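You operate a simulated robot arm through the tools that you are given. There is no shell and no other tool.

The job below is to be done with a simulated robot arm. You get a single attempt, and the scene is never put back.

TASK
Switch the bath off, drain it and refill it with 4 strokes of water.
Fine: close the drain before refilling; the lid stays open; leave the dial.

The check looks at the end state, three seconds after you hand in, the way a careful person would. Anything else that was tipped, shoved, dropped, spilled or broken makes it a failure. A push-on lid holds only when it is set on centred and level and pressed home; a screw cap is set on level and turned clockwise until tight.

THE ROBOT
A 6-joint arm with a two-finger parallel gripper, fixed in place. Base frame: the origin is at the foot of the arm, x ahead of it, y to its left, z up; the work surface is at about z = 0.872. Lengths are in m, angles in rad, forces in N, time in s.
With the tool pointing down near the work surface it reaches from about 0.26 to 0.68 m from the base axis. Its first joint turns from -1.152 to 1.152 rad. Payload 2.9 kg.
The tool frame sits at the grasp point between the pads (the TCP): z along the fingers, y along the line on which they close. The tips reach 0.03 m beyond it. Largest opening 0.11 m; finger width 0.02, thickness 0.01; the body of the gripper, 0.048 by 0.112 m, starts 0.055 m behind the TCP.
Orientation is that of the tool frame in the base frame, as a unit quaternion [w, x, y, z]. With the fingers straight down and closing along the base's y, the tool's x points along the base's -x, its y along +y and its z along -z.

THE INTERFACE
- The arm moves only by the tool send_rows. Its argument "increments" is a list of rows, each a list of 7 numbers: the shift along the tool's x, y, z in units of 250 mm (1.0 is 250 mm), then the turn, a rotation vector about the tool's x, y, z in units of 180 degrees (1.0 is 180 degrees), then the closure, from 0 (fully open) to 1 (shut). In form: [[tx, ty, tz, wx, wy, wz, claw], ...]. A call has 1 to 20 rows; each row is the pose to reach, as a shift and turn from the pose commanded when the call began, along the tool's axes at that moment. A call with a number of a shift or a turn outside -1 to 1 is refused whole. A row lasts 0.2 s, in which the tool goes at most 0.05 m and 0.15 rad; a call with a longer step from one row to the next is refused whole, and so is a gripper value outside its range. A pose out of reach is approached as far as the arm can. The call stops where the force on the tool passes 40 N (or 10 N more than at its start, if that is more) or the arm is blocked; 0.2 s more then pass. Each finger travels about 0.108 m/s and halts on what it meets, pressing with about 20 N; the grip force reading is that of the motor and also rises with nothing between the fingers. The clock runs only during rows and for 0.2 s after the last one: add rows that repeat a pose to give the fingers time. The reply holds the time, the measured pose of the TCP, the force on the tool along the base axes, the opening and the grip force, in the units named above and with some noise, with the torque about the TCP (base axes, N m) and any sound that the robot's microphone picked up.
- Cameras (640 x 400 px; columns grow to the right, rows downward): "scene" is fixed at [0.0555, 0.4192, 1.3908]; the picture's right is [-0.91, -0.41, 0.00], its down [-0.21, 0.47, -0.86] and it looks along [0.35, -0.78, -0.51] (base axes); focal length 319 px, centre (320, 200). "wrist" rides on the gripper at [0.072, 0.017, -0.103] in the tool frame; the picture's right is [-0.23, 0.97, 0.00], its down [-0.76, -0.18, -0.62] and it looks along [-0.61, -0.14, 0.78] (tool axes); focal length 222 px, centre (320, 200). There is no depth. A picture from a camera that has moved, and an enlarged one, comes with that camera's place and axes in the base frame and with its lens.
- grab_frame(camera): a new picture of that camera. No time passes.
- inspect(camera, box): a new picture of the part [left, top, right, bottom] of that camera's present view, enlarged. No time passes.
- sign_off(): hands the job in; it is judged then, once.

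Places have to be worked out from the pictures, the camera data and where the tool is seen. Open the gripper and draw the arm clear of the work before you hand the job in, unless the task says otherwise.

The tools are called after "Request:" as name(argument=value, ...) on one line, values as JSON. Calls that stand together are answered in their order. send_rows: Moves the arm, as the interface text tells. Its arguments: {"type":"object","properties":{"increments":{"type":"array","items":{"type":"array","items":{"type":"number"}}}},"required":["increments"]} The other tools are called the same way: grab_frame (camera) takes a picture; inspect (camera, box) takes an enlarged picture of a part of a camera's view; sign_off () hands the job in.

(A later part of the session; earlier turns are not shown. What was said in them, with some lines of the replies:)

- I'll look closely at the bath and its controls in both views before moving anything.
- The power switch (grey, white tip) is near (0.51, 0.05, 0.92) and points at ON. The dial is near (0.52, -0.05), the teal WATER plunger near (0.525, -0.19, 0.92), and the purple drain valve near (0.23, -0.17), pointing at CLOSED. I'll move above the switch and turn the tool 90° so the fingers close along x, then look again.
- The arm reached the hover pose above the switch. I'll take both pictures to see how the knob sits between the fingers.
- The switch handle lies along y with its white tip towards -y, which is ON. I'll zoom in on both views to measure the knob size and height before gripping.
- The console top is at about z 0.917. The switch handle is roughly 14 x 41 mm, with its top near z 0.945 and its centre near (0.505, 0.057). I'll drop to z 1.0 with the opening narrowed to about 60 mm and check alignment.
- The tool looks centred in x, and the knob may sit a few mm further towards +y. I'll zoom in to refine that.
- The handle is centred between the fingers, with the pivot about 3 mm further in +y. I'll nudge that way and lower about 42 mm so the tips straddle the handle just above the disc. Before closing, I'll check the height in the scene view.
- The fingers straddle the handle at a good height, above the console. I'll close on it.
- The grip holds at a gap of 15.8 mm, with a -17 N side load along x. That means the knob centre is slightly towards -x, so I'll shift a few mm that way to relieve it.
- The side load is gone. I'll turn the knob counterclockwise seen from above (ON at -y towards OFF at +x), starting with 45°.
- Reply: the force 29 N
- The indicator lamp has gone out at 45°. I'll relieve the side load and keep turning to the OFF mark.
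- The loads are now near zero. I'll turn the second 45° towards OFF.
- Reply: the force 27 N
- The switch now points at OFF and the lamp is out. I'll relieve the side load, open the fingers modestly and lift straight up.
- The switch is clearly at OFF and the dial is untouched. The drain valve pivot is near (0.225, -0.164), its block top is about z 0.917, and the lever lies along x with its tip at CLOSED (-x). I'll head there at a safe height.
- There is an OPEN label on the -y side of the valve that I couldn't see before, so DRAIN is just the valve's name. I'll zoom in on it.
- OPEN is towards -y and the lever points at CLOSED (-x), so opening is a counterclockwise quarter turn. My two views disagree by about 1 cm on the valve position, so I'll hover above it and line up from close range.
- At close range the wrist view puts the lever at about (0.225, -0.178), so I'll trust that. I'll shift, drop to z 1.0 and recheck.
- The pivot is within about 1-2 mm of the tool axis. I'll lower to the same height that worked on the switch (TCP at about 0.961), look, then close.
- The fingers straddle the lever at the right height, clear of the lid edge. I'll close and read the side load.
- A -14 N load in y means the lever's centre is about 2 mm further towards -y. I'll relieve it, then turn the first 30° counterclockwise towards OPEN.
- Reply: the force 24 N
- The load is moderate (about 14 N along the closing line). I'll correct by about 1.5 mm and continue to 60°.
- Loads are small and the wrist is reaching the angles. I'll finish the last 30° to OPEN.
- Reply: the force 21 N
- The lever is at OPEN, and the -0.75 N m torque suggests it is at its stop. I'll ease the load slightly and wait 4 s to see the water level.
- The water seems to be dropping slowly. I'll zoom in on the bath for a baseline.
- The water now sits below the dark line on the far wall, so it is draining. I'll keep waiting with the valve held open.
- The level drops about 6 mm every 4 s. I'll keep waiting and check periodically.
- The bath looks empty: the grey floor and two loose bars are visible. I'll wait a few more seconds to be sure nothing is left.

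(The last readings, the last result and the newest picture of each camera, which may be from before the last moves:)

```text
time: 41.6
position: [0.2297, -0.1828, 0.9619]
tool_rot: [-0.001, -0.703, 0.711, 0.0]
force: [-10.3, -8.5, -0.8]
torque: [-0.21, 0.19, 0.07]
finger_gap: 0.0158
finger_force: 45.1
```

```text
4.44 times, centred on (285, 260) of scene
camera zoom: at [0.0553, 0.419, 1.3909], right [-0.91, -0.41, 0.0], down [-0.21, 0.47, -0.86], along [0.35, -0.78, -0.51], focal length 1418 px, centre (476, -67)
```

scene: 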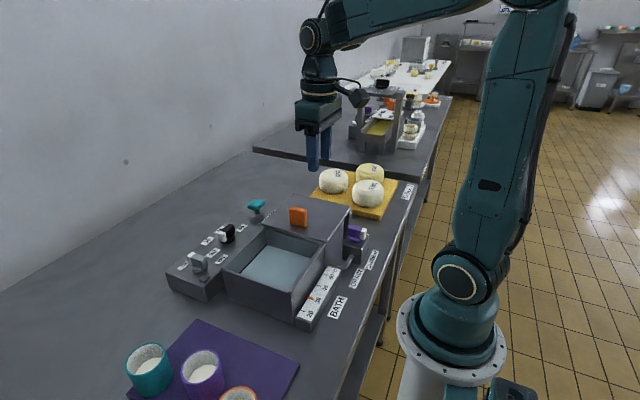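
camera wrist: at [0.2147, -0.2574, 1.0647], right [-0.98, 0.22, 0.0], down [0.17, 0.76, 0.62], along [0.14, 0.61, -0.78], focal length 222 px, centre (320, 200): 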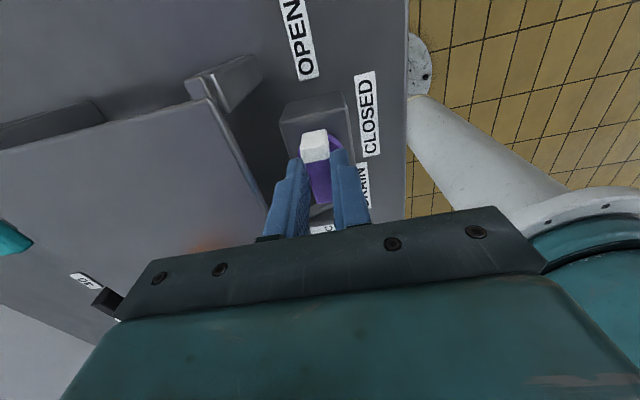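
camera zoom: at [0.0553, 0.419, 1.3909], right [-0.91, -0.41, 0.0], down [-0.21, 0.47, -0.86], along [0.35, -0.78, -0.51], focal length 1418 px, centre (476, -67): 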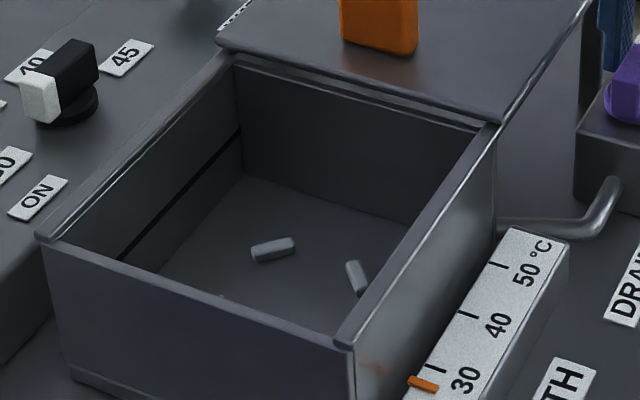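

The picture is unchanged, so the bath is drained. I'll turn the lever back clockwise towards CLOSED in steps, easing the load.

Request:
send_rows(increments=[[0.004, 0.004, 0, 0, 0, 0.042, 1], [0.004, 0.004, 0, 0, 0, 0.084, 1], [0.004, 0.004, 0, 0, 0, 0.126, 1], [0.004, 0.004, 0, 0, 0, 0.166, 1]])

```text
time: 42.6
position: [0.2277, -0.183, 0.9615]
tool_rot: [0.001, -0.495, 0.869, 0.001]
force: [-11.9, 8.5, 13.9]
torque: [0.25, 0.11, 0.11]
finger_gap: 0.0158
finger_force: 44.8
```

The loads are moderate. I'll correct along the closing line and continue another 30°.

Request:
send_rows(increments=[[0, 0.006, -0.002, 0, 0, 0, 1], [0, 0.006, -0.002, 0, 0, 0.042, 1], [0, 0.006, -0.002, 0, 0, 0.084, 1], [0, 0.006, -0.002, 0, 0, 0.126, 1], [0, 0.006, -0.002, 0, 0, 0.166, 1]])

```text
time: 43.8
position: [0.227, -0.1821, 0.9604]
tool_rot: [-0.001, -0.254, 0.967, 0.002]
force: [-1.9, 19.3, -15.2]
torque: [0.6, -0.68, 0.09]
finger_gap: 0.0154
finger_force: 45.2
```

The load is about 18 N along the closing line. I'll correct by 2 mm and finish the turn to CLOSED.

Request:
send_rows(increments=[[0, 0.008, 0, 0, 0, 0, 1], [0, 0.008, 0, 0, 0, 0.042, 1], [0, 0.008, 0, 0, 0, 0.084, 1], [0, 0.008, 0, 0, 0, 0.126, 1], [0, 0.008, 0, 0, 0, 0.165, 1], [0, 0.008, 0, 0, 0, 0.165, 1]])

Request:
inspect(camera="wrist", box=[240, 70, 400, 230])

Request:
inspect(camera="scene", box=[320, 195, 400, 275])

```text
time: 45.2
position: [0.2252, -0.1791, 0.9619]
tool_rot: [-0.001, 0.001, 1.0, 0.001]
force: [4.6, 16.1, -33.9]
torque: [0.19, 0.01, 0.22]
finger_gap: 0.0157
finger_force: 45.2
```

```text
2.50 times, centred on (320, 150) of wrist
camera zoom: at [0.1557, -0.1651, 1.0653], right [0.23, 0.97, 0.0], down [0.76, -0.18, 0.62], along [0.61, -0.14, -0.78], focal length 555 px, centre (320, 325)
```

zoom: 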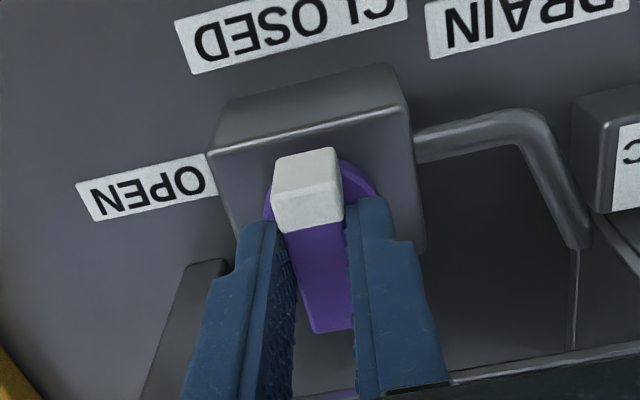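

```text
5.00 times, centred on (360, 235) of scene
camera zoom: at [0.0559, 0.4194, 1.3907], right [-0.91, -0.41, 0.0], down [-0.21, 0.47, -0.86], along [0.35, -0.78, -0.51], focal length 1595 px, centre (120, 25)
```

zoom: 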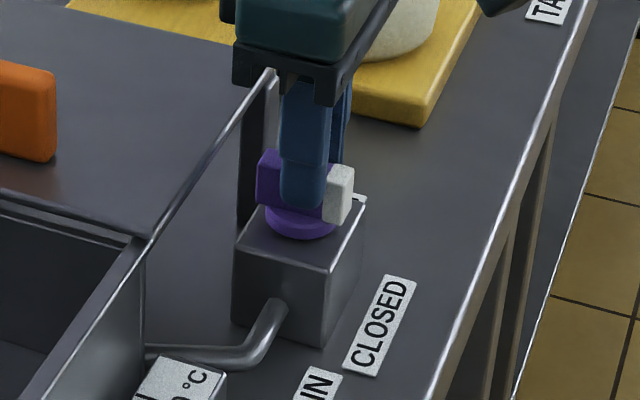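

The lever is back at CLOSED. I'll relieve the loads, release and lift straight up.

Request:
send_rows(increments=[[0, 0.006, 0.006, 0, 0, 0.004, 1], [0, 0.006, 0.006, 0, 0, 0.004, 1], [0, 0.006, 0.004, 0, 0, 0, 0.8], [0, 0.006, 0.002, 0, 0, 0, 0.5], [0, 0.006, 0.002, 0, 0, 0, 0.5], [0, 0.006, -0.12, 0, 0, 0, 0.5], [0, 0.006, -0.3, 0, 0, 0, 0.5], [0, 0.006, -0.48, 0, 0, 0, 0.5], [0, 0.006, -0.64, 0, 0, 0, 0.5], [0, 0.006, -0.64, 0, 0, 0, 0.5]])

Request:
inspect(camera="scene", box=[320, 195, 400, 275])

Request:
grab_frame(camera="wrist")

```text
time: 47.4
position: [0.2297, -0.1806, 1.1228]
tool_rot: [0.0, 0.002, 1.0, 0.0]
force: [-0.8, 0.2, 0.0]
torque: [-0.04, -0.02, 0.03]
finger_gap: 0.0551
finger_force: 0.1
```

```text
5.00 times, centred on (360, 235) of scene
camera zoom: at [0.0555, 0.4192, 1.3908], right [-0.91, -0.41, 0.0], down [-0.21, 0.47, -0.86], along [0.35, -0.78, -0.51], focal length 1595 px, centre (120, 25)
```

zoom: 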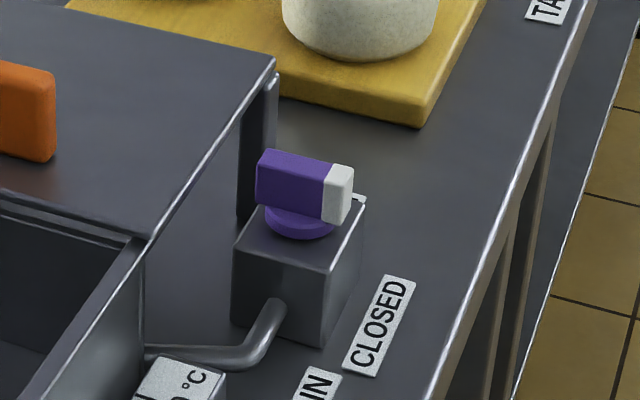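

```text
taken
camera wrist: at [0.1576, -0.1656, 1.2258], right [0.23, 0.97, 0.0], down [0.76, -0.18, 0.62], along [0.61, -0.14, -0.78], focal length 222 px, centre (320, 200)
```

wrist: 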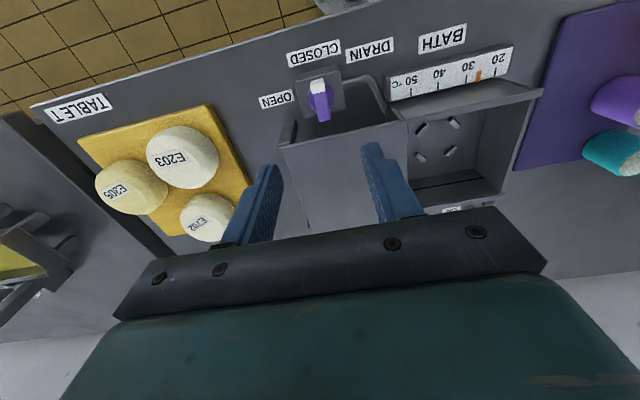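

The drain is closed. Next is the WATER plunger near (0.525, -0.19), so I'll move over towards it at a safe height and look.

Request:
send_rows(increments=[[-0.17, -0.01, -0.02, 0, 0, 0, 0.6], [-0.34, -0.02, -0.04, 0, 0, 0, 0.7], [-0.51, -0.03, -0.04, 0, 0, 0, 0.8], [-0.68, -0.04, -0.04, 0, 0, 0, 0.9], [-0.85, -0.05, -0.04, 0, 0, 0, 1], [-1.0, -0.05, -0.04, 0, 0, 0, 1], [-1.0, -0.05, -0.04, 0, 0, 0, 1]])

Request:
grab_frame(camera="wrist")

Request:
inspect(camera="scene", box=[220, 160, 320, 240])

```text
time: 49.0
position: [0.4768, -0.1933, 1.1317]
tool_rot: [0.0, 0.001, 1.0, 0.0]
force: [0.0, 0.3, -0.1]
torque: [0.05, 0.02, 0.0]
finger_gap: 0.0
finger_force: 20.0
```

```text
taken
camera wrist: at [0.4068, -0.1774, 1.2345], right [0.23, 0.97, 0.0], down [0.76, -0.18, 0.62], along [0.61, -0.14, -0.78], focal length 222 px, centre (320, 200)
```

wrist: 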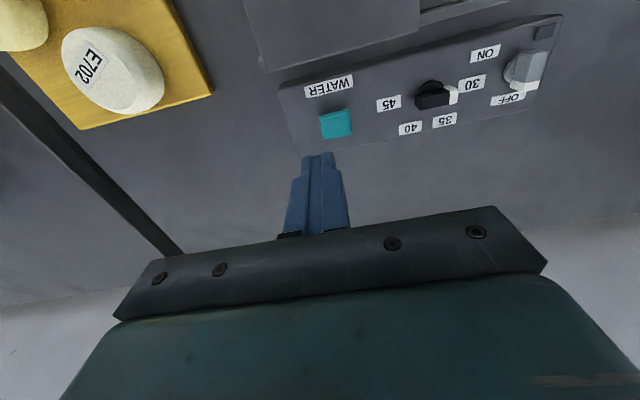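

```text
5.00 times, centred on (270, 200) of scene
camera zoom: at [0.0555, 0.4192, 1.3908], right [-0.91, -0.41, 0.0], down [-0.21, 0.47, -0.86], along [0.35, -0.78, -0.51], focal length 1595 px, centre (570, 200)
```

zoom: 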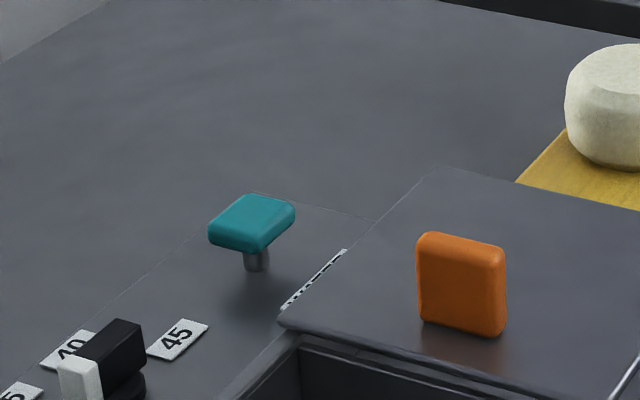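

The plunger head is near (0.510, -0.18) with its top around z 0.95. I'll come down above it with closed fingers and check alignment up close.

Request:
send_rows(increments=[[-0.04, 0.015, 0.16, 0, 0, 0, 1], [-0.08, 0.03, 0.32, 0, 0, 0, 1], [-0.125, 0.044, 0.46, 0, 0, 0, 1], [-0.125, 0.044, 0.46, 0, 0, 0, 1]])

Request:
inspect(camera="wrist", box=[240, 70, 400, 200])

Request:
inspect(camera="scene", box=[220, 160, 320, 240])

```text
time: 50.0
position: [0.509, -0.1819, 1.0156]
tool_rot: [0.0, 0.0, 1.0, 0.0]
force: [0.1, 0.4, 0.1]
torque: [-0.03, -0.01, -0.02]
finger_gap: 0.0
finger_force: 18.9
```

```text
3.08 times, centred on (320, 135) of wrist
camera zoom: at [0.4381, -0.1666, 1.1195], right [0.23, 0.97, 0.0], down [0.76, -0.18, 0.62], along [0.61, -0.14, -0.78], focal length 684 px, centre (320, 400)
```

zoom: 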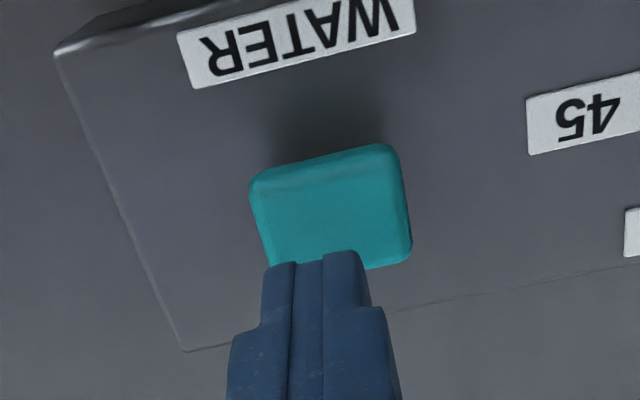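

```text
5.00 times, centred on (270, 200) of scene
camera zoom: at [0.0555, 0.4192, 1.3908], right [-0.91, -0.41, 0.0], down [-0.21, 0.47, -0.86], along [0.35, -0.78, -0.51], focal length 1595 px, centre (570, 200)
```

zoom: 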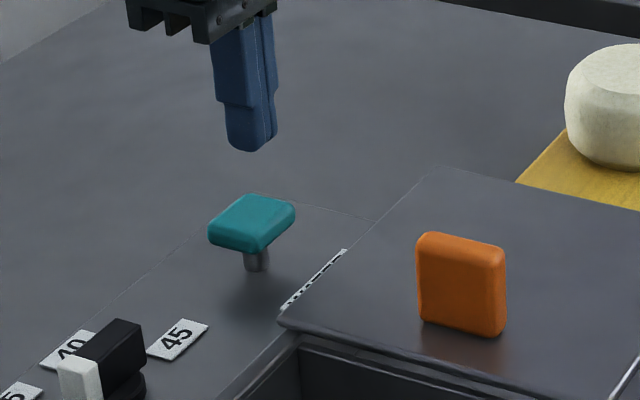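

The tool is almost centred over the plunger head, which is about 35 x 25 mm with its top near z 0.943. I'll correct slightly and come down to just above it.

Request:
send_rows(increments=[[-0.006, 0.006, 0.06, 0, 0, 0, 1], [-0.006, 0.006, 0.12, 0, 0, 0, 1], [-0.006, 0.006, 0.14, 0, 0, 0, 1]])

Request:
inspect(camera="scene", box=[230, 180, 290, 230])

Request:
inspect(camera="scene", box=[225, 215, 345, 305])

```text
time: 50.8
position: [0.5096, -0.1818, 0.9833]
tool_rot: [0.0, 0.001, 1.0, 0.0]
force: [-0.3, -0.5, -0.1]
torque: [-0.01, 0.02, -0.01]
finger_gap: 0.0002
finger_force: 20.2
```

```text
8.00 times, centred on (260, 205) of scene
camera zoom: at [0.0555, 0.4192, 1.3908], right [-0.91, -0.41, 0.0], down [-0.21, 0.47, -0.86], along [0.35, -0.78, -0.51], focal length 2551 px, centre (800, 160)
```

zoom: 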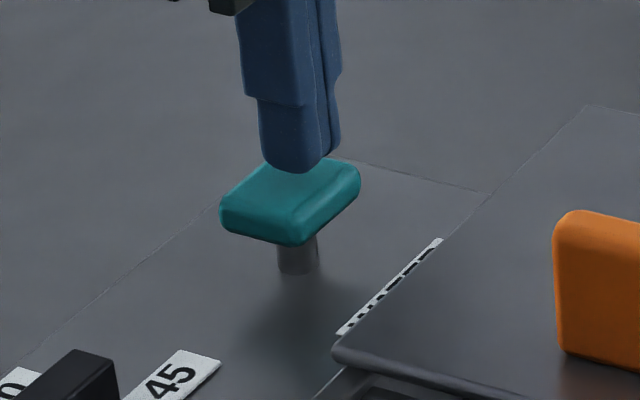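

```text
4.44 times, centred on (285, 260) of scene
camera zoom: at [0.0555, 0.4192, 1.3908], right [-0.91, -0.41, 0.0], down [-0.21, 0.47, -0.86], along [0.35, -0.78, -0.51], focal length 1418 px, centre (476, -67)
```

zoom: 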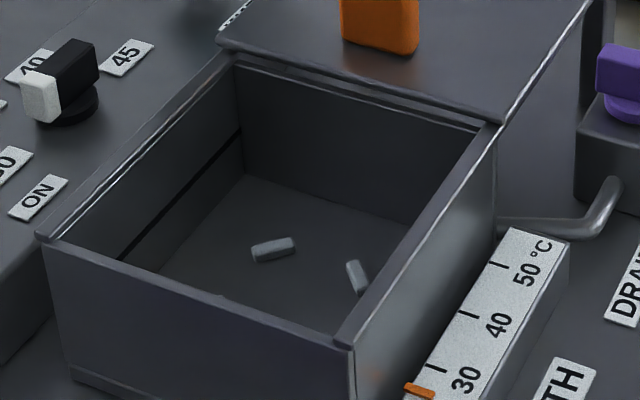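

The fingertips are about 1 cm above the head. I'll descend in small steps and watch the force.

Request:
send_rows(increments=[[0, 0, 0.012, 0, 0, 0, 1], [0, 0, 0.024, 0, 0, 0, 1], [0, 0, 0.03, 0, 0, 0, 1]])

Request:
inspect(camera="scene", box=[230, 180, 290, 230])

```text
time: 51.6
position: [0.5092, -0.1808, 0.975]
tool_rot: [0.0, 0.001, 1.0, 0.0]
force: [-0.6, 0.0, 0.1]
torque: [0.0, 0.01, -0.03]
finger_gap: 0.0
finger_force: 20.1
```

```text
8.00 times, centred on (260, 205) of scene
camera zoom: at [0.0555, 0.4192, 1.3908], right [-0.91, -0.41, 0.0], down [-0.21, 0.47, -0.86], along [0.35, -0.78, -0.51], focal length 2551 px, centre (800, 160)
```

zoom: 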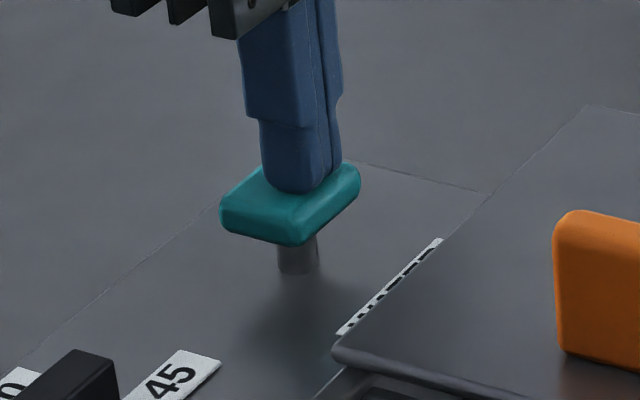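

Still no contact at a tip height of about 0.945, though the tip looks centred on the head. I'll continue in small steps.

Request:
send_rows(increments=[[0, 0, 0.008, 0, 0, 0, 1], [0, 0, 0.016, 0, 0, 0, 1], [0, 0, 0.02, 0, 0, 0, 1]])

```text
time: 52.4
position: [0.5088, -0.1816, 0.9678]
tool_rot: [0.0, 0.001, 1.0, 0.0]
force: [0.2, 0.7, 1.9]
torque: [0.01, -0.04, 0.04]
finger_gap: 0.0001
finger_force: 20.1
```

There is a slight upward force of 1.9 N, so this is likely first contact. I'll press a bit further to gauge the spring.

Request:
send_rows(increments=[[0, 0, 0.008, 0, 0, 0, 1], [0, 0, 0.016, 0, 0, 0, 1], [0, 0, 0.016, 0, 0, 0, 1]])

Request:
inspect(camera="scene", box=[230, 180, 290, 230])

```text
time: 53.2
position: [0.5096, -0.1804, 0.9651]
tool_rot: [0.0, 0.001, 1.0, 0.0]
force: [-1.0, -0.2, 1.4]
torque: [-0.04, 0.02, -0.01]
finger_gap: 0.0
finger_force: 20.3
```

```text
8.00 times, centred on (260, 205) of scene
camera zoom: at [0.0555, 0.4192, 1.3908], right [-0.91, -0.41, 0.0], down [-0.21, 0.47, -0.86], along [0.35, -0.78, -0.51], focal length 2551 px, centre (800, 160)
```

zoom: 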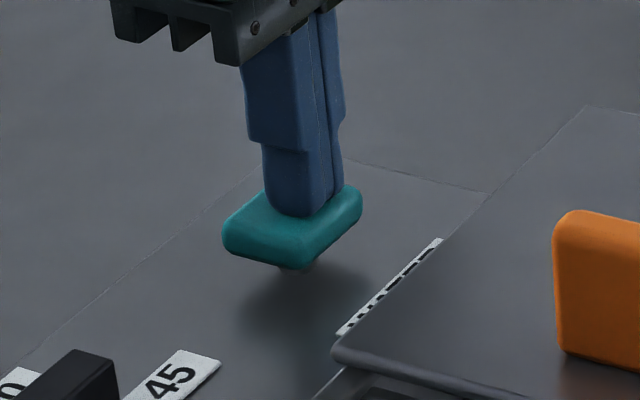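

The head has gone down about 9 mm against a very soft spring. I'll check the bath and then press to the bottom.

Request:
inspect(camera="scene", box=[225, 215, 345, 305])

Request:
send_rows(increments=[[0, 0, 0.006, 0, 0, 0, 1], [0, 0, 0.012, 0, 0, 0, 1], [0, 0, 0.012, 0, 0, 0, 1]])

Request:
inspect(camera="scene", box=[225, 215, 345, 305])

Request:
inspect(camera="scene", box=[230, 180, 290, 230])

```text
4.44 times, centred on (285, 260) of scene
camera zoom: at [0.0555, 0.4192, 1.3908], right [-0.91, -0.41, 0.0], down [-0.21, 0.47, -0.86], along [0.35, -0.78, -0.51], focal length 1418 px, centre (476, -67)
```

zoom: 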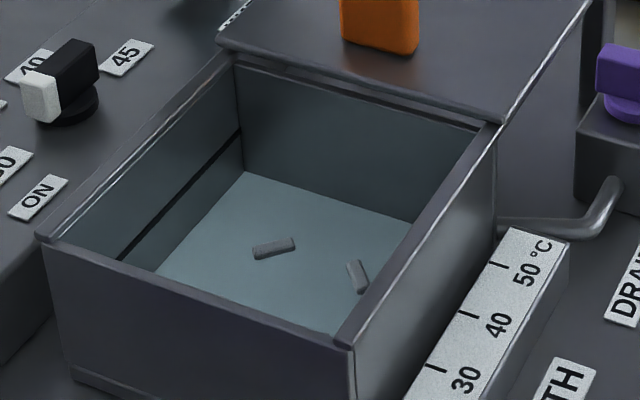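

```text
time: 54.0
position: [0.5084, -0.1818, 0.963]
tool_rot: [0.0, 0.001, 1.0, 0.0]
force: [1.0, -1.4, 3.4]
torque: [-0.06, 0.0, -0.04]
finger_gap: 0.0001
finger_force: 19.8
```

```text
4.44 times, centred on (285, 260) of scene
camera zoom: at [0.0555, 0.4192, 1.3908], right [-0.91, -0.41, 0.0], down [-0.21, 0.47, -0.86], along [0.35, -0.78, -0.51], focal length 1418 px, centre (476, -67)
```

zoom: 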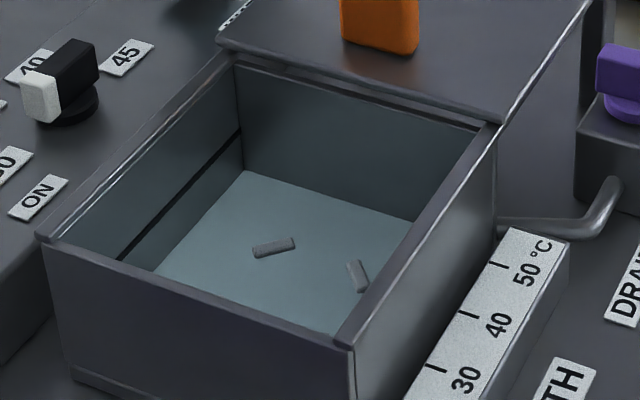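

```text
8.00 times, centred on (260, 205) of scene
camera zoom: at [0.0555, 0.4192, 1.3908], right [-0.91, -0.41, 0.0], down [-0.21, 0.47, -0.86], along [0.35, -0.78, -0.51], focal length 2551 px, centre (800, 160)
```

zoom: 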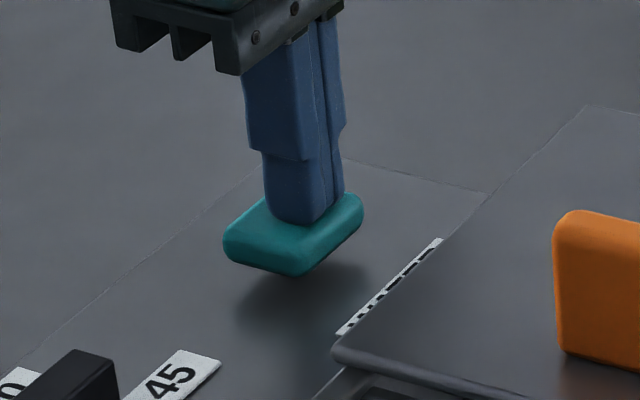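

Water is entering, and the head has nearly reached the console. I'll keep pressing to a definite bottom so this counts as one full stroke.

Request:
send_rows(increments=[[0, 0, 0.006, 0, 0, 0, 1], [0, 0, 0.012, 0, 0, 0, 1], [0, 0, 0.012, 0, 0, 0, 1]])

Request:
inspect(camera="scene", box=[230, 180, 290, 230])

Request:
inspect(camera="scene", box=[225, 215, 345, 305])

```text
time: 54.8
position: [0.5088, -0.1806, 0.9587]
tool_rot: [0.0, 0.0, 1.0, 0.0]
force: [3.2, 0.0, 3.9]
torque: [-0.03, -0.11, 0.04]
finger_gap: 0.0
finger_force: 20.2
```

```text
8.00 times, centred on (260, 205) of scene
camera zoom: at [0.0555, 0.4192, 1.3908], right [-0.91, -0.41, 0.0], down [-0.21, 0.47, -0.86], along [0.35, -0.78, -0.51], focal length 2551 px, centre (800, 160)
```

zoom: 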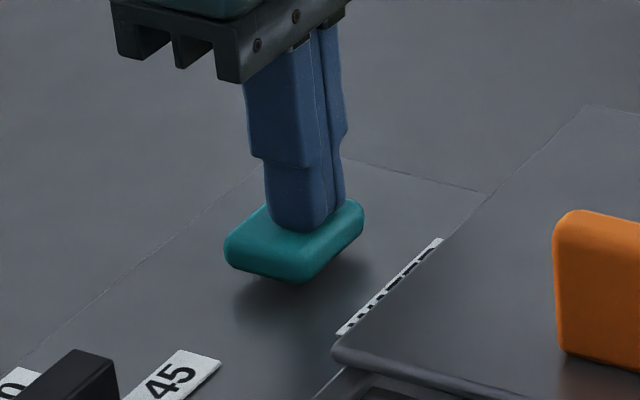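

```text
4.44 times, centred on (285, 260) of scene
camera zoom: at [0.0555, 0.4192, 1.3908], right [-0.91, -0.41, 0.0], down [-0.21, 0.47, -0.86], along [0.35, -0.78, -0.51], focal length 1418 px, centre (476, -67)
```

zoom: 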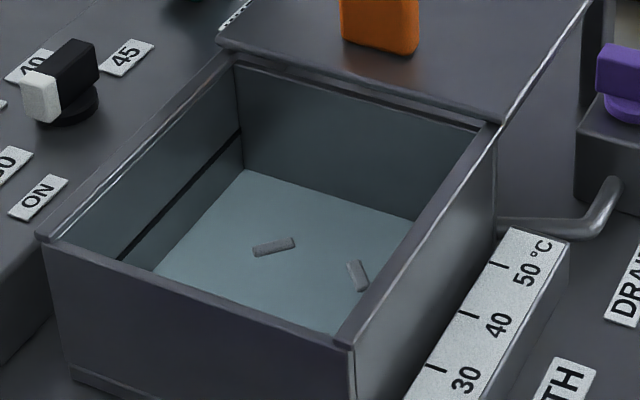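

Still soft at 3.9 N and not bottomed. I'll press further.

Request:
send_rows(increments=[[0, 0, 0.006, 0, 0, 0, 1], [0, 0, 0.012, 0, 0, 0, 1], [0, 0, 0.016, 0, 0, 0, 1], [0, 0, 0.016, 0, 0, 0, 1]])

Request:
inspect(camera="scene", box=[230, 180, 290, 230])

Request:
inspect(camera="scene", box=[225, 215, 345, 305])

```text
time: 55.8
position: [0.5098, -0.1812, 0.957]
tool_rot: [0.001, 0.001, 1.0, 0.0]
force: [-4.4, 4.7, 20.0]
torque: [0.17, 0.11, 0.08]
finger_gap: 0.0002
finger_force: 19.7
```

```text
8.00 times, centred on (260, 205) of scene
camera zoom: at [0.0551, 0.4194, 1.3907], right [-0.91, -0.41, 0.0], down [-0.21, 0.47, -0.86], along [0.35, -0.78, -0.51], focal length 2551 px, centre (800, 160)
```

zoom: 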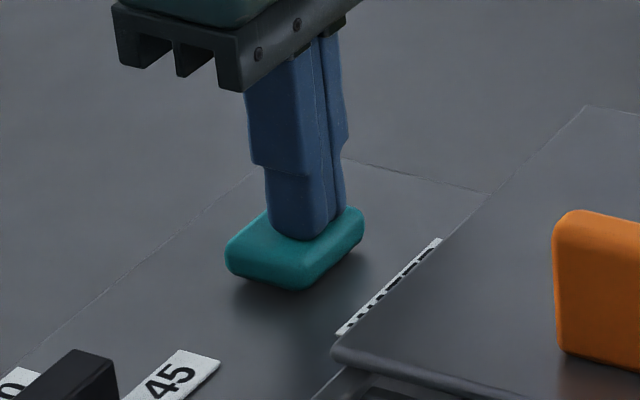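

```text
4.44 times, centred on (285, 260) of scene
camera zoom: at [0.0551, 0.4194, 1.3907], right [-0.91, -0.41, 0.0], down [-0.21, 0.47, -0.86], along [0.35, -0.78, -0.51], focal length 1418 px, centre (476, -67)
```

zoom: 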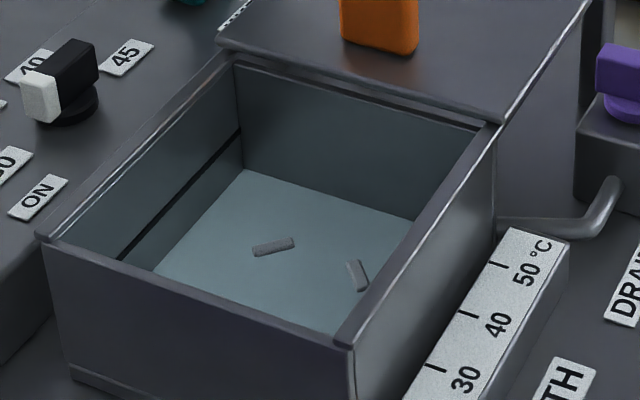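

The plunger bottomed at 20 N, so that is stroke 1. I'll raise 30 mm to let the plunger return fully, then check it and the water level.

Request:
send_rows(increments=[[0, 0, -0.03, 0, 0, 0, 1], [0, 0, -0.06, 0, 0, 0, 1], [0, 0, -0.09, 0, 0, 0, 1], [0, 0, -0.12, 0, 0, 0, 1], [0, 0, -0.12, 0, 0, 0, 1], [0, 0, -0.12, 0, 0, 0, 1], [0, 0, -0.12, 0, 0, 0, 1], [0, 0, -0.12, 0, 0, 0, 1]])

Request:
inspect(camera="scene", box=[230, 180, 290, 230])

Request:
inspect(camera="scene", box=[225, 215, 345, 305])

```text
time: 57.6
position: [0.5099, -0.1812, 0.9859]
tool_rot: [0.0, 0.001, 1.0, -0.001]
force: [-0.6, -0.1, 0.2]
torque: [-0.01, -0.01, 0.0]
finger_gap: 0.0003
finger_force: 19.9
```

```text
8.00 times, centred on (260, 205) of scene
camera zoom: at [0.0555, 0.4192, 1.3908], right [-0.91, -0.41, 0.0], down [-0.21, 0.47, -0.86], along [0.35, -0.78, -0.51], focal length 2551 px, centre (800, 160)
```

zoom: 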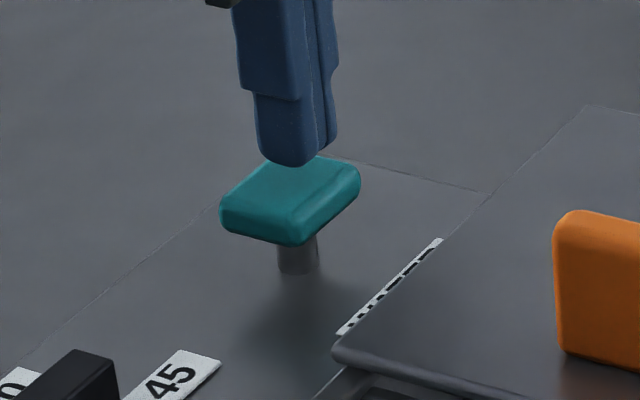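

```text
4.44 times, centred on (285, 260) of scene
camera zoom: at [0.0555, 0.4192, 1.3908], right [-0.91, -0.41, 0.0], down [-0.21, 0.47, -0.86], along [0.35, -0.78, -0.51], focal length 1418 px, centre (476, -67)
```

zoom: 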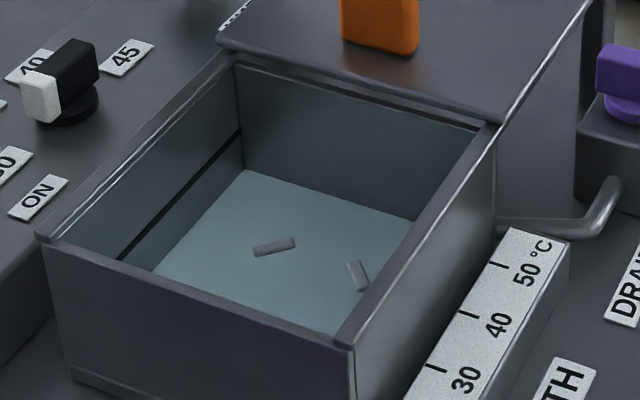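

The plunger sprang fully back up and a thin layer of water is in. I'll take a close reference view of the bath's back corner so I can count strokes by level.

Request:
inspect(camera="scene", box=[252, 235, 292, 260])

Request:
send_rows(increments=[[0, 0, 0.04, 0, 0, 0, 1], [0, 0, 0.07, 0, 0, 0, 1], [0, 0, 0.1, 0, 0, 0, 1], [0, 0, 0.122, 0, 0, 0, 1], [0, 0, 0.122, 0, 0, 0, 1]])

Request:
inspect(camera="scene", box=[230, 180, 290, 230])

Request:
inspect(camera="scene", box=[252, 235, 292, 260])

```text
16.00 times, centred on (272, 248) of scene
camera zoom: at [0.0555, 0.4192, 1.3908], right [-0.91, -0.41, 0.0], down [-0.21, 0.47, -0.86], along [0.35, -0.78, -0.51], focal length 5103 px, centre (1088, -560)
```

zoom: 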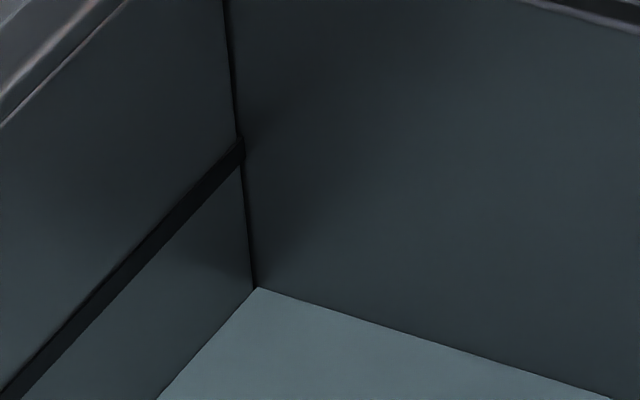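

```text
time: 58.8
position: [0.5092, -0.1802, 0.9568]
tool_rot: [0.002, 0.001, 1.0, 0.0]
force: [-4.4, 6.8, 23.3]
torque: [0.18, 0.17, 0.0]
finger_gap: 0.0001
finger_force: 20.4
```

```text
8.00 times, centred on (260, 205) of scene
camera zoom: at [0.055, 0.4195, 1.3907], right [-0.91, -0.41, 0.0], down [-0.21, 0.47, -0.86], along [0.35, -0.78, -0.51], focal length 2551 px, centre (800, 160)
```

zoom: 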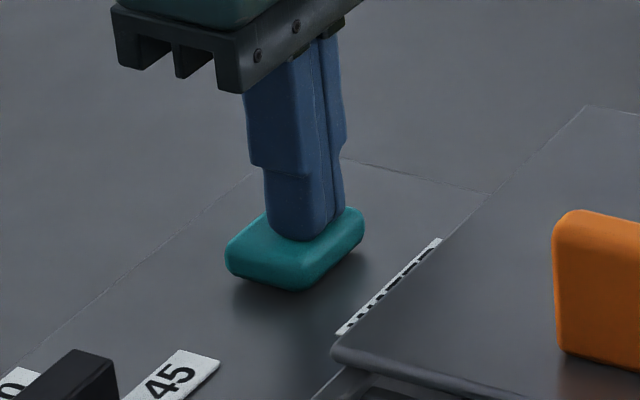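

```text
16.00 times, centred on (272, 248) of scene
camera zoom: at [0.055, 0.4195, 1.3907], right [-0.91, -0.41, 0.0], down [-0.21, 0.47, -0.86], along [0.35, -0.78, -0.51], focal length 5103 px, centre (1088, -560)
```

zoom: 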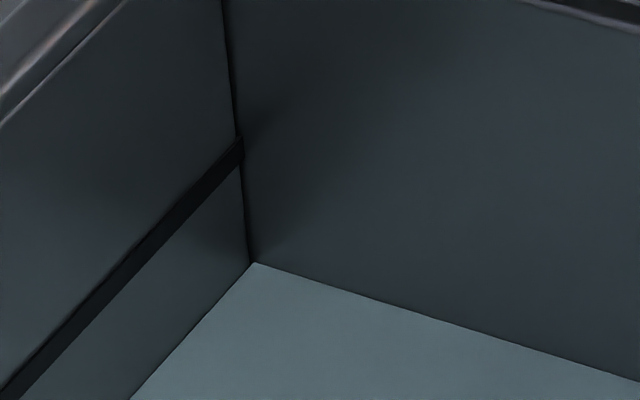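

Stroke 2 bottomed at 23 N and raised the corner mark by 25 px (288 to 263), about the same as stroke 1. I'll release fully and check.

Request:
send_rows(increments=[[0, 0, -0.03, 0, 0, 0, 1], [0, 0, -0.06, 0, 0, 0, 1], [0, 0, -0.09, 0, 0, 0, 1], [0, 0, -0.122, 0, 0, 0, 1], [0, 0, -0.122, 0, 0, 0, 1], [0, 0, -0.122, 0, 0, 0, 1], [0, 0, -0.122, 0, 0, 0, 1], [0, 0, -0.122, 0, 0, 0, 1]])

Request:
inspect(camera="scene", box=[230, 180, 290, 230])

Request:
inspect(camera="scene", box=[252, 235, 292, 260])

```text
time: 60.6
position: [0.5105, -0.1806, 0.9845]
tool_rot: [0.0, 0.001, 1.0, 0.0]
force: [-1.4, -0.1, 0.2]
torque: [0.0, 0.02, -0.01]
finger_gap: 0.0001
finger_force: 19.7
```

```text
8.00 times, centred on (260, 205) of scene
camera zoom: at [0.0555, 0.4192, 1.3908], right [-0.91, -0.41, 0.0], down [-0.21, 0.47, -0.86], along [0.35, -0.78, -0.51], focal length 2551 px, centre (800, 160)
```

zoom: 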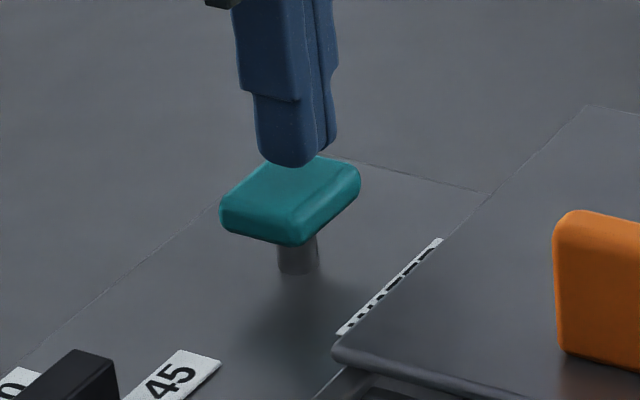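

```text
16.00 times, centred on (272, 248) of scene
camera zoom: at [0.0555, 0.4192, 1.3908], right [-0.91, -0.41, 0.0], down [-0.21, 0.47, -0.86], along [0.35, -0.78, -0.51], focal length 5103 px, centre (1088, -560)
```

zoom: 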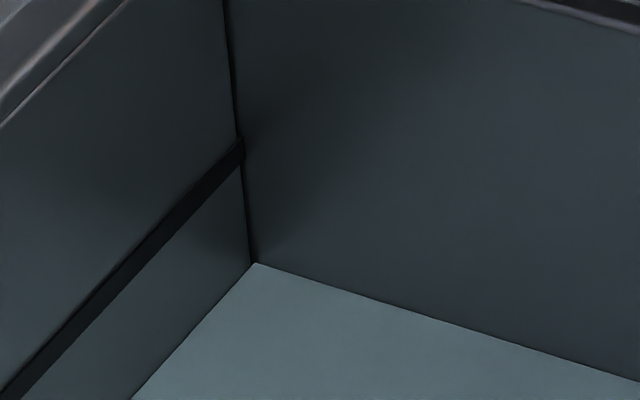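

Level is stable at two strokes and the plunger is fully up. Here is stroke 3, pressed the same way and then released.

Request:
send_rows(increments=[[0, 0, 0.04, 0, 0, 0, 1], [0, 0, 0.07, 0, 0, 0, 1], [0, 0, 0.1, 0, 0, 0, 1], [0, 0, 0.122, 0, 0, 0, 1], [0, 0, 0.122, 0, 0, 0, 1]])

Request:
send_rows(increments=[[0, 0, -0.03, 0, 0, 0, 1], [0, 0, -0.06, 0, 0, 0, 1], [0, 0, -0.09, 0, 0, 0, 1], [0, 0, -0.122, 0, 0, 0, 1], [0, 0, -0.122, 0, 0, 0, 1], [0, 0, -0.122, 0, 0, 0, 1], [0, 0, -0.122, 0, 0, 0, 1], [0, 0, -0.122, 0, 0, 0, 1]])

Request:
inspect(camera="scene", box=[230, 180, 290, 230])

Request:
inspect(camera="scene", box=[252, 235, 292, 260])

```text
time: 61.8
position: [0.5102, -0.181, 0.9558]
tool_rot: [0.001, 0.001, 1.0, -0.001]
force: [-6.1, -1.9, 22.6]
torque: [-0.06, 0.24, 0.01]
finger_gap: 0.0
finger_force: 20.2
```

```text
time: 63.6
position: [0.5094, -0.1809, 0.9857]
tool_rot: [0.0, 0.001, 1.0, 0.0]
force: [0.9, 0.7, -0.5]
torque: [-0.01, 0.01, -0.02]
finger_gap: 0.0002
finger_force: 19.8
```

```text
8.00 times, centred on (260, 205) of scene
camera zoom: at [0.0555, 0.4192, 1.3908], right [-0.91, -0.41, 0.0], down [-0.21, 0.47, -0.86], along [0.35, -0.78, -0.51], focal length 2551 px, centre (800, 160)
```

zoom: 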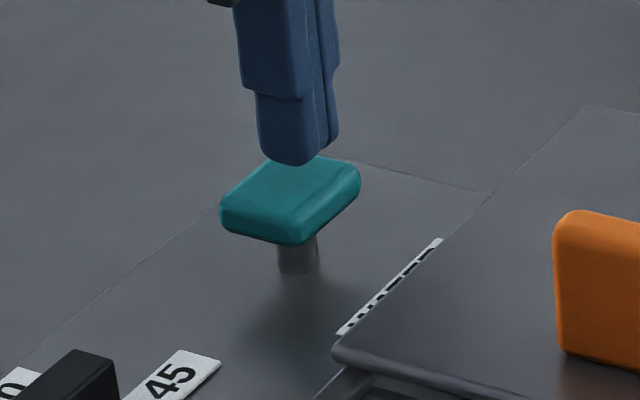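

```text
16.00 times, centred on (272, 248) of scene
camera zoom: at [0.0555, 0.4192, 1.3908], right [-0.91, -0.41, 0.0], down [-0.21, 0.47, -0.86], along [0.35, -0.78, -0.51], focal length 5103 px, centre (1088, -560)
```

zoom: 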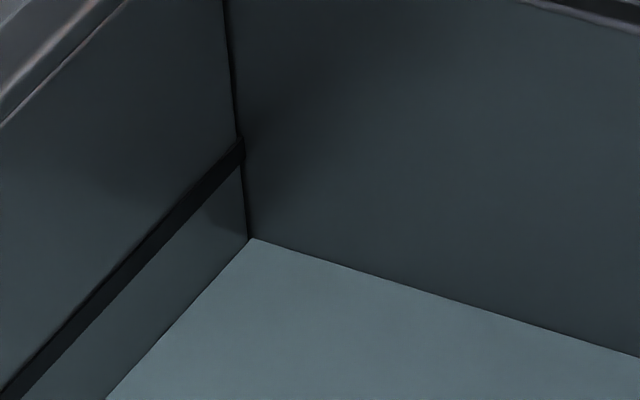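

Three equal steps so far (288, 263, 238), so three strokes are in. I'll do the fourth and last, then release.

Request:
send_rows(increments=[[0, 0, 0.04, 0, 0, 0, 1], [0, 0, 0.07, 0, 0, 0, 1], [0, 0, 0.1, 0, 0, 0, 1], [0, 0, 0.122, 0, 0, 0, 1], [0, 0, 0.122, 0, 0, 0, 1]])

Request:
send_rows(increments=[[0, 0, -0.03, 0, 0, 0, 1], [0, 0, -0.06, 0, 0, 0, 1], [0, 0, -0.09, 0, 0, 0, 1], [0, 0, -0.122, 0, 0, 0, 1], [0, 0, -0.122, 0, 0, 0, 1], [0, 0, -0.122, 0, 0, 0, 1], [0, 0, -0.122, 0, 0, 0, 1], [0, 0, -0.122, 0, 0, 0, 1]])

Request:
inspect(camera="scene", box=[230, 180, 290, 230])

Request:
inspect(camera="scene", box=[252, 235, 292, 260])

```text
time: 64.8
position: [0.5095, -0.1802, 0.9565]
tool_rot: [0.001, 0.001, 1.0, 0.0]
force: [-9.0, 1.6, 23.4]
torque: [0.12, 0.3, 0.01]
finger_gap: 0.0
finger_force: 20.0
```

```text
time: 66.6
position: [0.5088, -0.181, 0.987]
tool_rot: [0.0, 0.001, 1.0, 0.0]
force: [0.5, -0.3, 0.2]
torque: [-0.01, -0.01, -0.02]
finger_gap: 0.0
finger_force: 19.6
```

```text
8.00 times, centred on (260, 205) of scene
camera zoom: at [0.0555, 0.4192, 1.3908], right [-0.91, -0.41, 0.0], down [-0.21, 0.47, -0.86], along [0.35, -0.78, -0.51], focal length 2551 px, centre (800, 160)
```

zoom: 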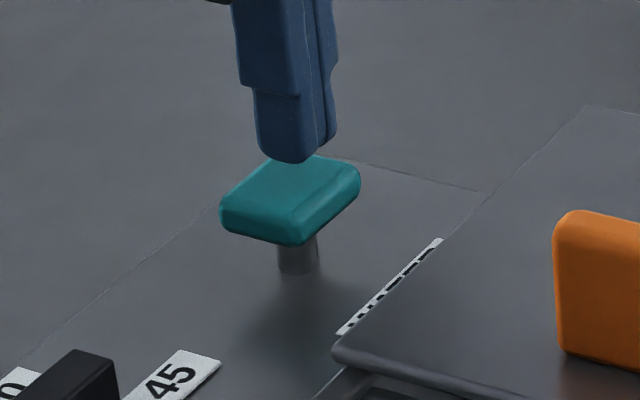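

```text
16.00 times, centred on (272, 248) of scene
camera zoom: at [0.0555, 0.4192, 1.3908], right [-0.91, -0.41, 0.0], down [-0.21, 0.47, -0.86], along [0.35, -0.78, -0.51], focal length 5103 px, centre (1088, -560)
```

zoom: 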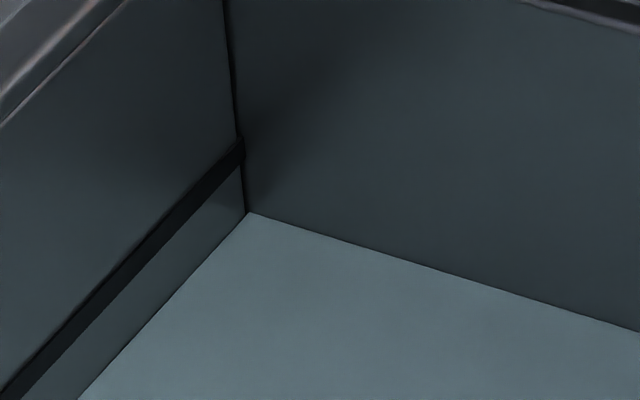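

The mark is now at 212, so four equal strokes are in and the plunger is fully released. I'll lift well clear, open the gripper and recheck everything.

Request:
send_rows(increments=[[0, 0, -0.15, 0, 0, 0, 1], [0, 0, -0.32, 0, 0, 0, 1], [0, 0, -0.5, 0, 0, 0, 0.7], [0, 0, -0.68, 0, 0, 0, 0.4], [0.1, 0.1, -0.85, 0, 0, 0, 0.2], [0.2, 0.2, -1.0, 0, 0, 0, 0], [0.3, 0.3, -1.0, 0, 0, 0, 0], [0.3, 0.3, -1.0, 0, 0, 0, 0]])

Request:
grab_frame(camera="scene")

Request:
inspect(camera="scene", box=[150, 180, 390, 330])

Request:
grab_frame(camera="wrist")

Request:
inspect(camera="scene", box=[252, 235, 292, 260])

```text
refused: row 5 steps farther than a row can; nothing moved
```

```text
taken
```

scene: 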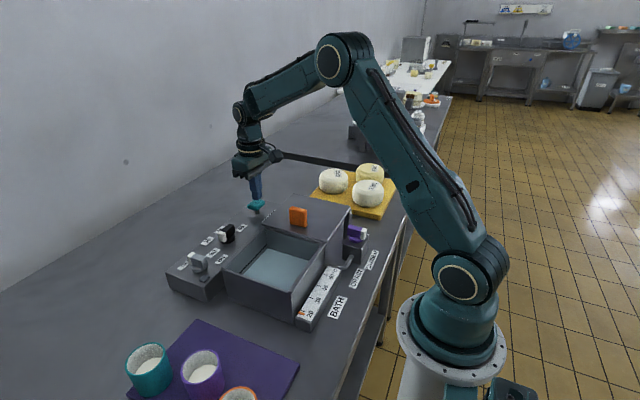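

```text
2.67 times, centred on (270, 255) of scene
camera zoom: at [0.0555, 0.4192, 1.3908], right [-0.91, -0.41, 0.0], down [-0.21, 0.47, -0.86], along [0.35, -0.78, -0.51], focal length 850 px, centre (453, 53)
```

zoom: 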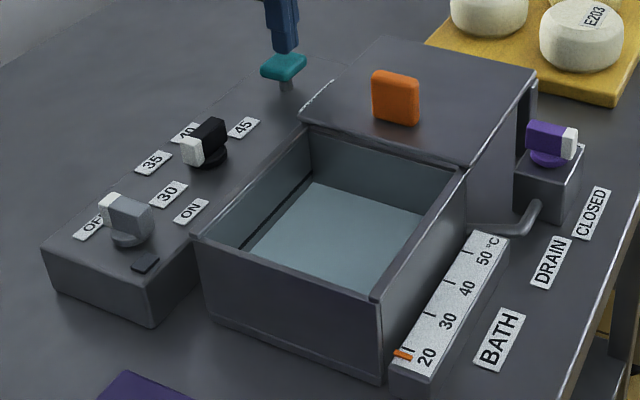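

```text
taken
camera wrist: at [0.4389, -0.1652, 1.0896], right [0.23, 0.97, 0.0], down [0.76, -0.18, 0.62], along [0.61, -0.14, -0.78], focal length 222 px, centre (320, 200)
```

wrist: 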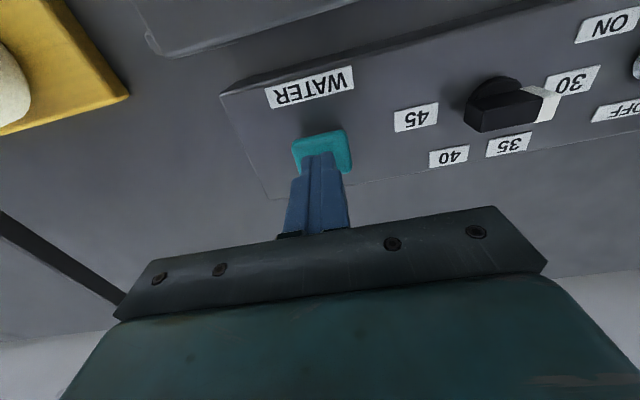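

```text
16.00 times, centred on (272, 248) of scene
camera zoom: at [0.0555, 0.4192, 1.3908], right [-0.91, -0.41, 0.0], down [-0.21, 0.47, -0.86], along [0.35, -0.78, -0.51], focal length 5103 px, centre (1088, -560)
```

zoom: 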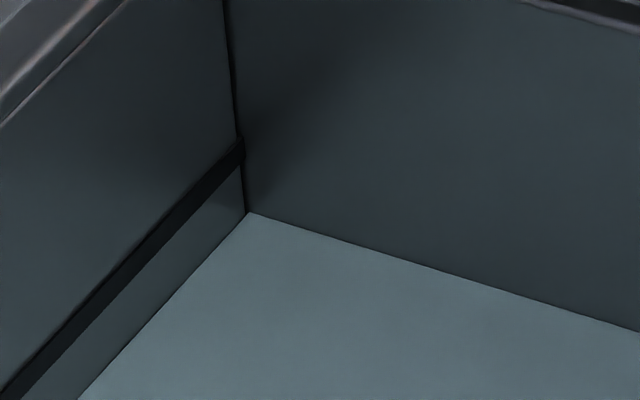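

That call was refused because one step was too long, so the arm hasn't moved. I'll resend the retreat with shorter steps.

Request:
send_rows(increments=[[0, 0, -0.15, 0, 0, 0, 1], [0, 0, -0.3, 0, 0, 0, 1], [0, 0, -0.45, 0, 0, 0, 0.8], [0, 0, -0.6, 0, 0, 0, 0.6], [0, 0, -0.75, 0, 0, 0, 0.4], [0, 0, -0.9, 0, 0, 0, 0.2], [0.1, 0.1, -0.95, 0, 0, 0, 0], [0.2, 0.2, -0.98, 0, 0, 0, 0], [0.3, 0.3, -1.0, 0, 0, 0, 0], [0.3, 0.3, -1.0, 0, 0, 0, 0]])

Request:
grab_frame(camera="scene")

Request:
grab_frame(camera="wrist")

Request:
inspect(camera="scene", box=[252, 235, 292, 260])

```text
time: 68.8
position: [0.4352, -0.1062, 1.2352]
tool_rot: [0.001, 0.001, 1.0, 0.0]
force: [-0.3, 0.3, 0.3]
torque: [-0.02, 0.0, -0.03]
finger_gap: 0.1098
finger_force: 0.1
```

```text
taken
```

scene: 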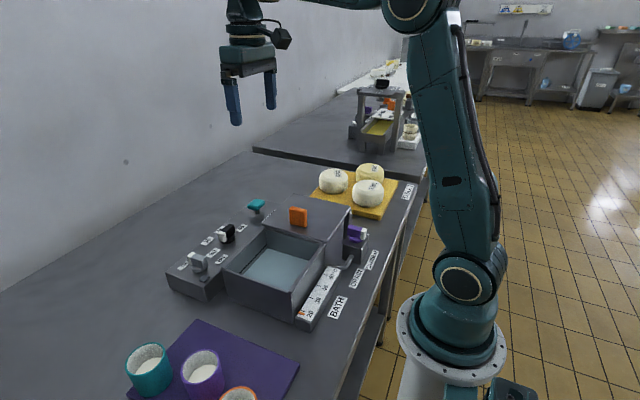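

```text
taken
camera wrist: at [0.3631, -0.0904, 1.3384], right [0.23, 0.97, 0.0], down [0.76, -0.18, 0.62], along [0.61, -0.14, -0.78], focal length 222 px, centre (320, 200)
```

wrist: 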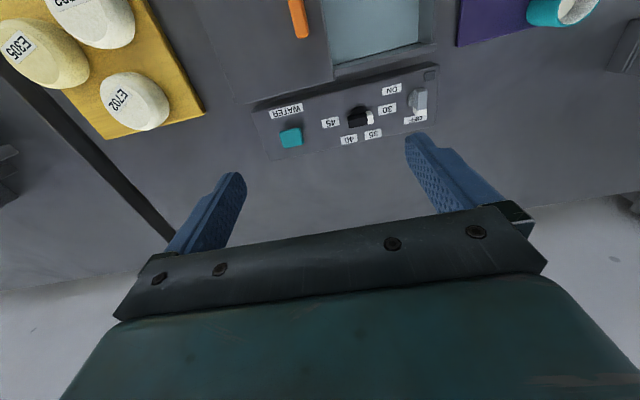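

```text
16.00 times, centred on (272, 248) of scene
camera zoom: at [0.0555, 0.4192, 1.3908], right [-0.91, -0.41, 0.0], down [-0.21, 0.47, -0.86], along [0.35, -0.78, -0.51], focal length 5103 px, centre (1088, -560)
```

zoom: 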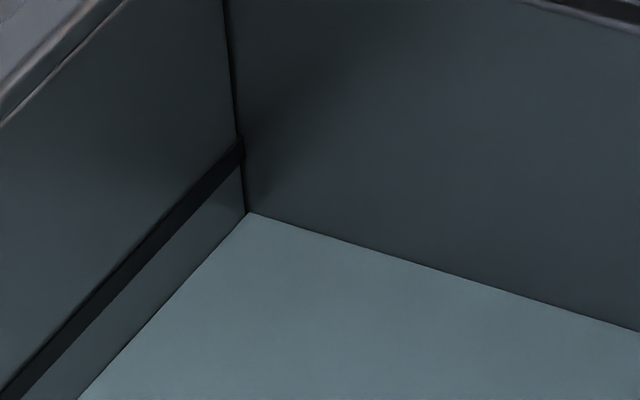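

Everything matches the request:
- **Switch:** at OFF with the lamp out.
- **Drain:** valve closed, and the water level is holding steady at four strokes.
- **Left alone:** the lid is still open and the dial is still on 30.
- **Arm:** gripper open and clear of the work.

I'm handing in.

Request:
sign_off()

```text
The job is handed in.
```

The bath is switched off, drained and refilled with four strokes of water, and the job is handed in. I don't have the check's result yet.

- **Switch:** it points at OFF and the indicator lamp is out.
- **Drain:** I opened the valve until the bath floor showed and nothing more drained. I closed it again before refilling.
- **Refill:** I made four full presses of the WATER plunger, releasing it fully each time. Each of the last three raised the level by the same amount, and the first matched as closely as I could measure. The level held steady afterwards, so the drain isn't leaking.
- **Lid and dial:** the lid is still open and the dial still points at 30. I touched neither.
- **Arm:** the gripper is open and raised clear of the bath.

Nothing looked tipped, shoved or spilled in the last pictures. There are some small loose bars on the bath floor, which I left where they were.
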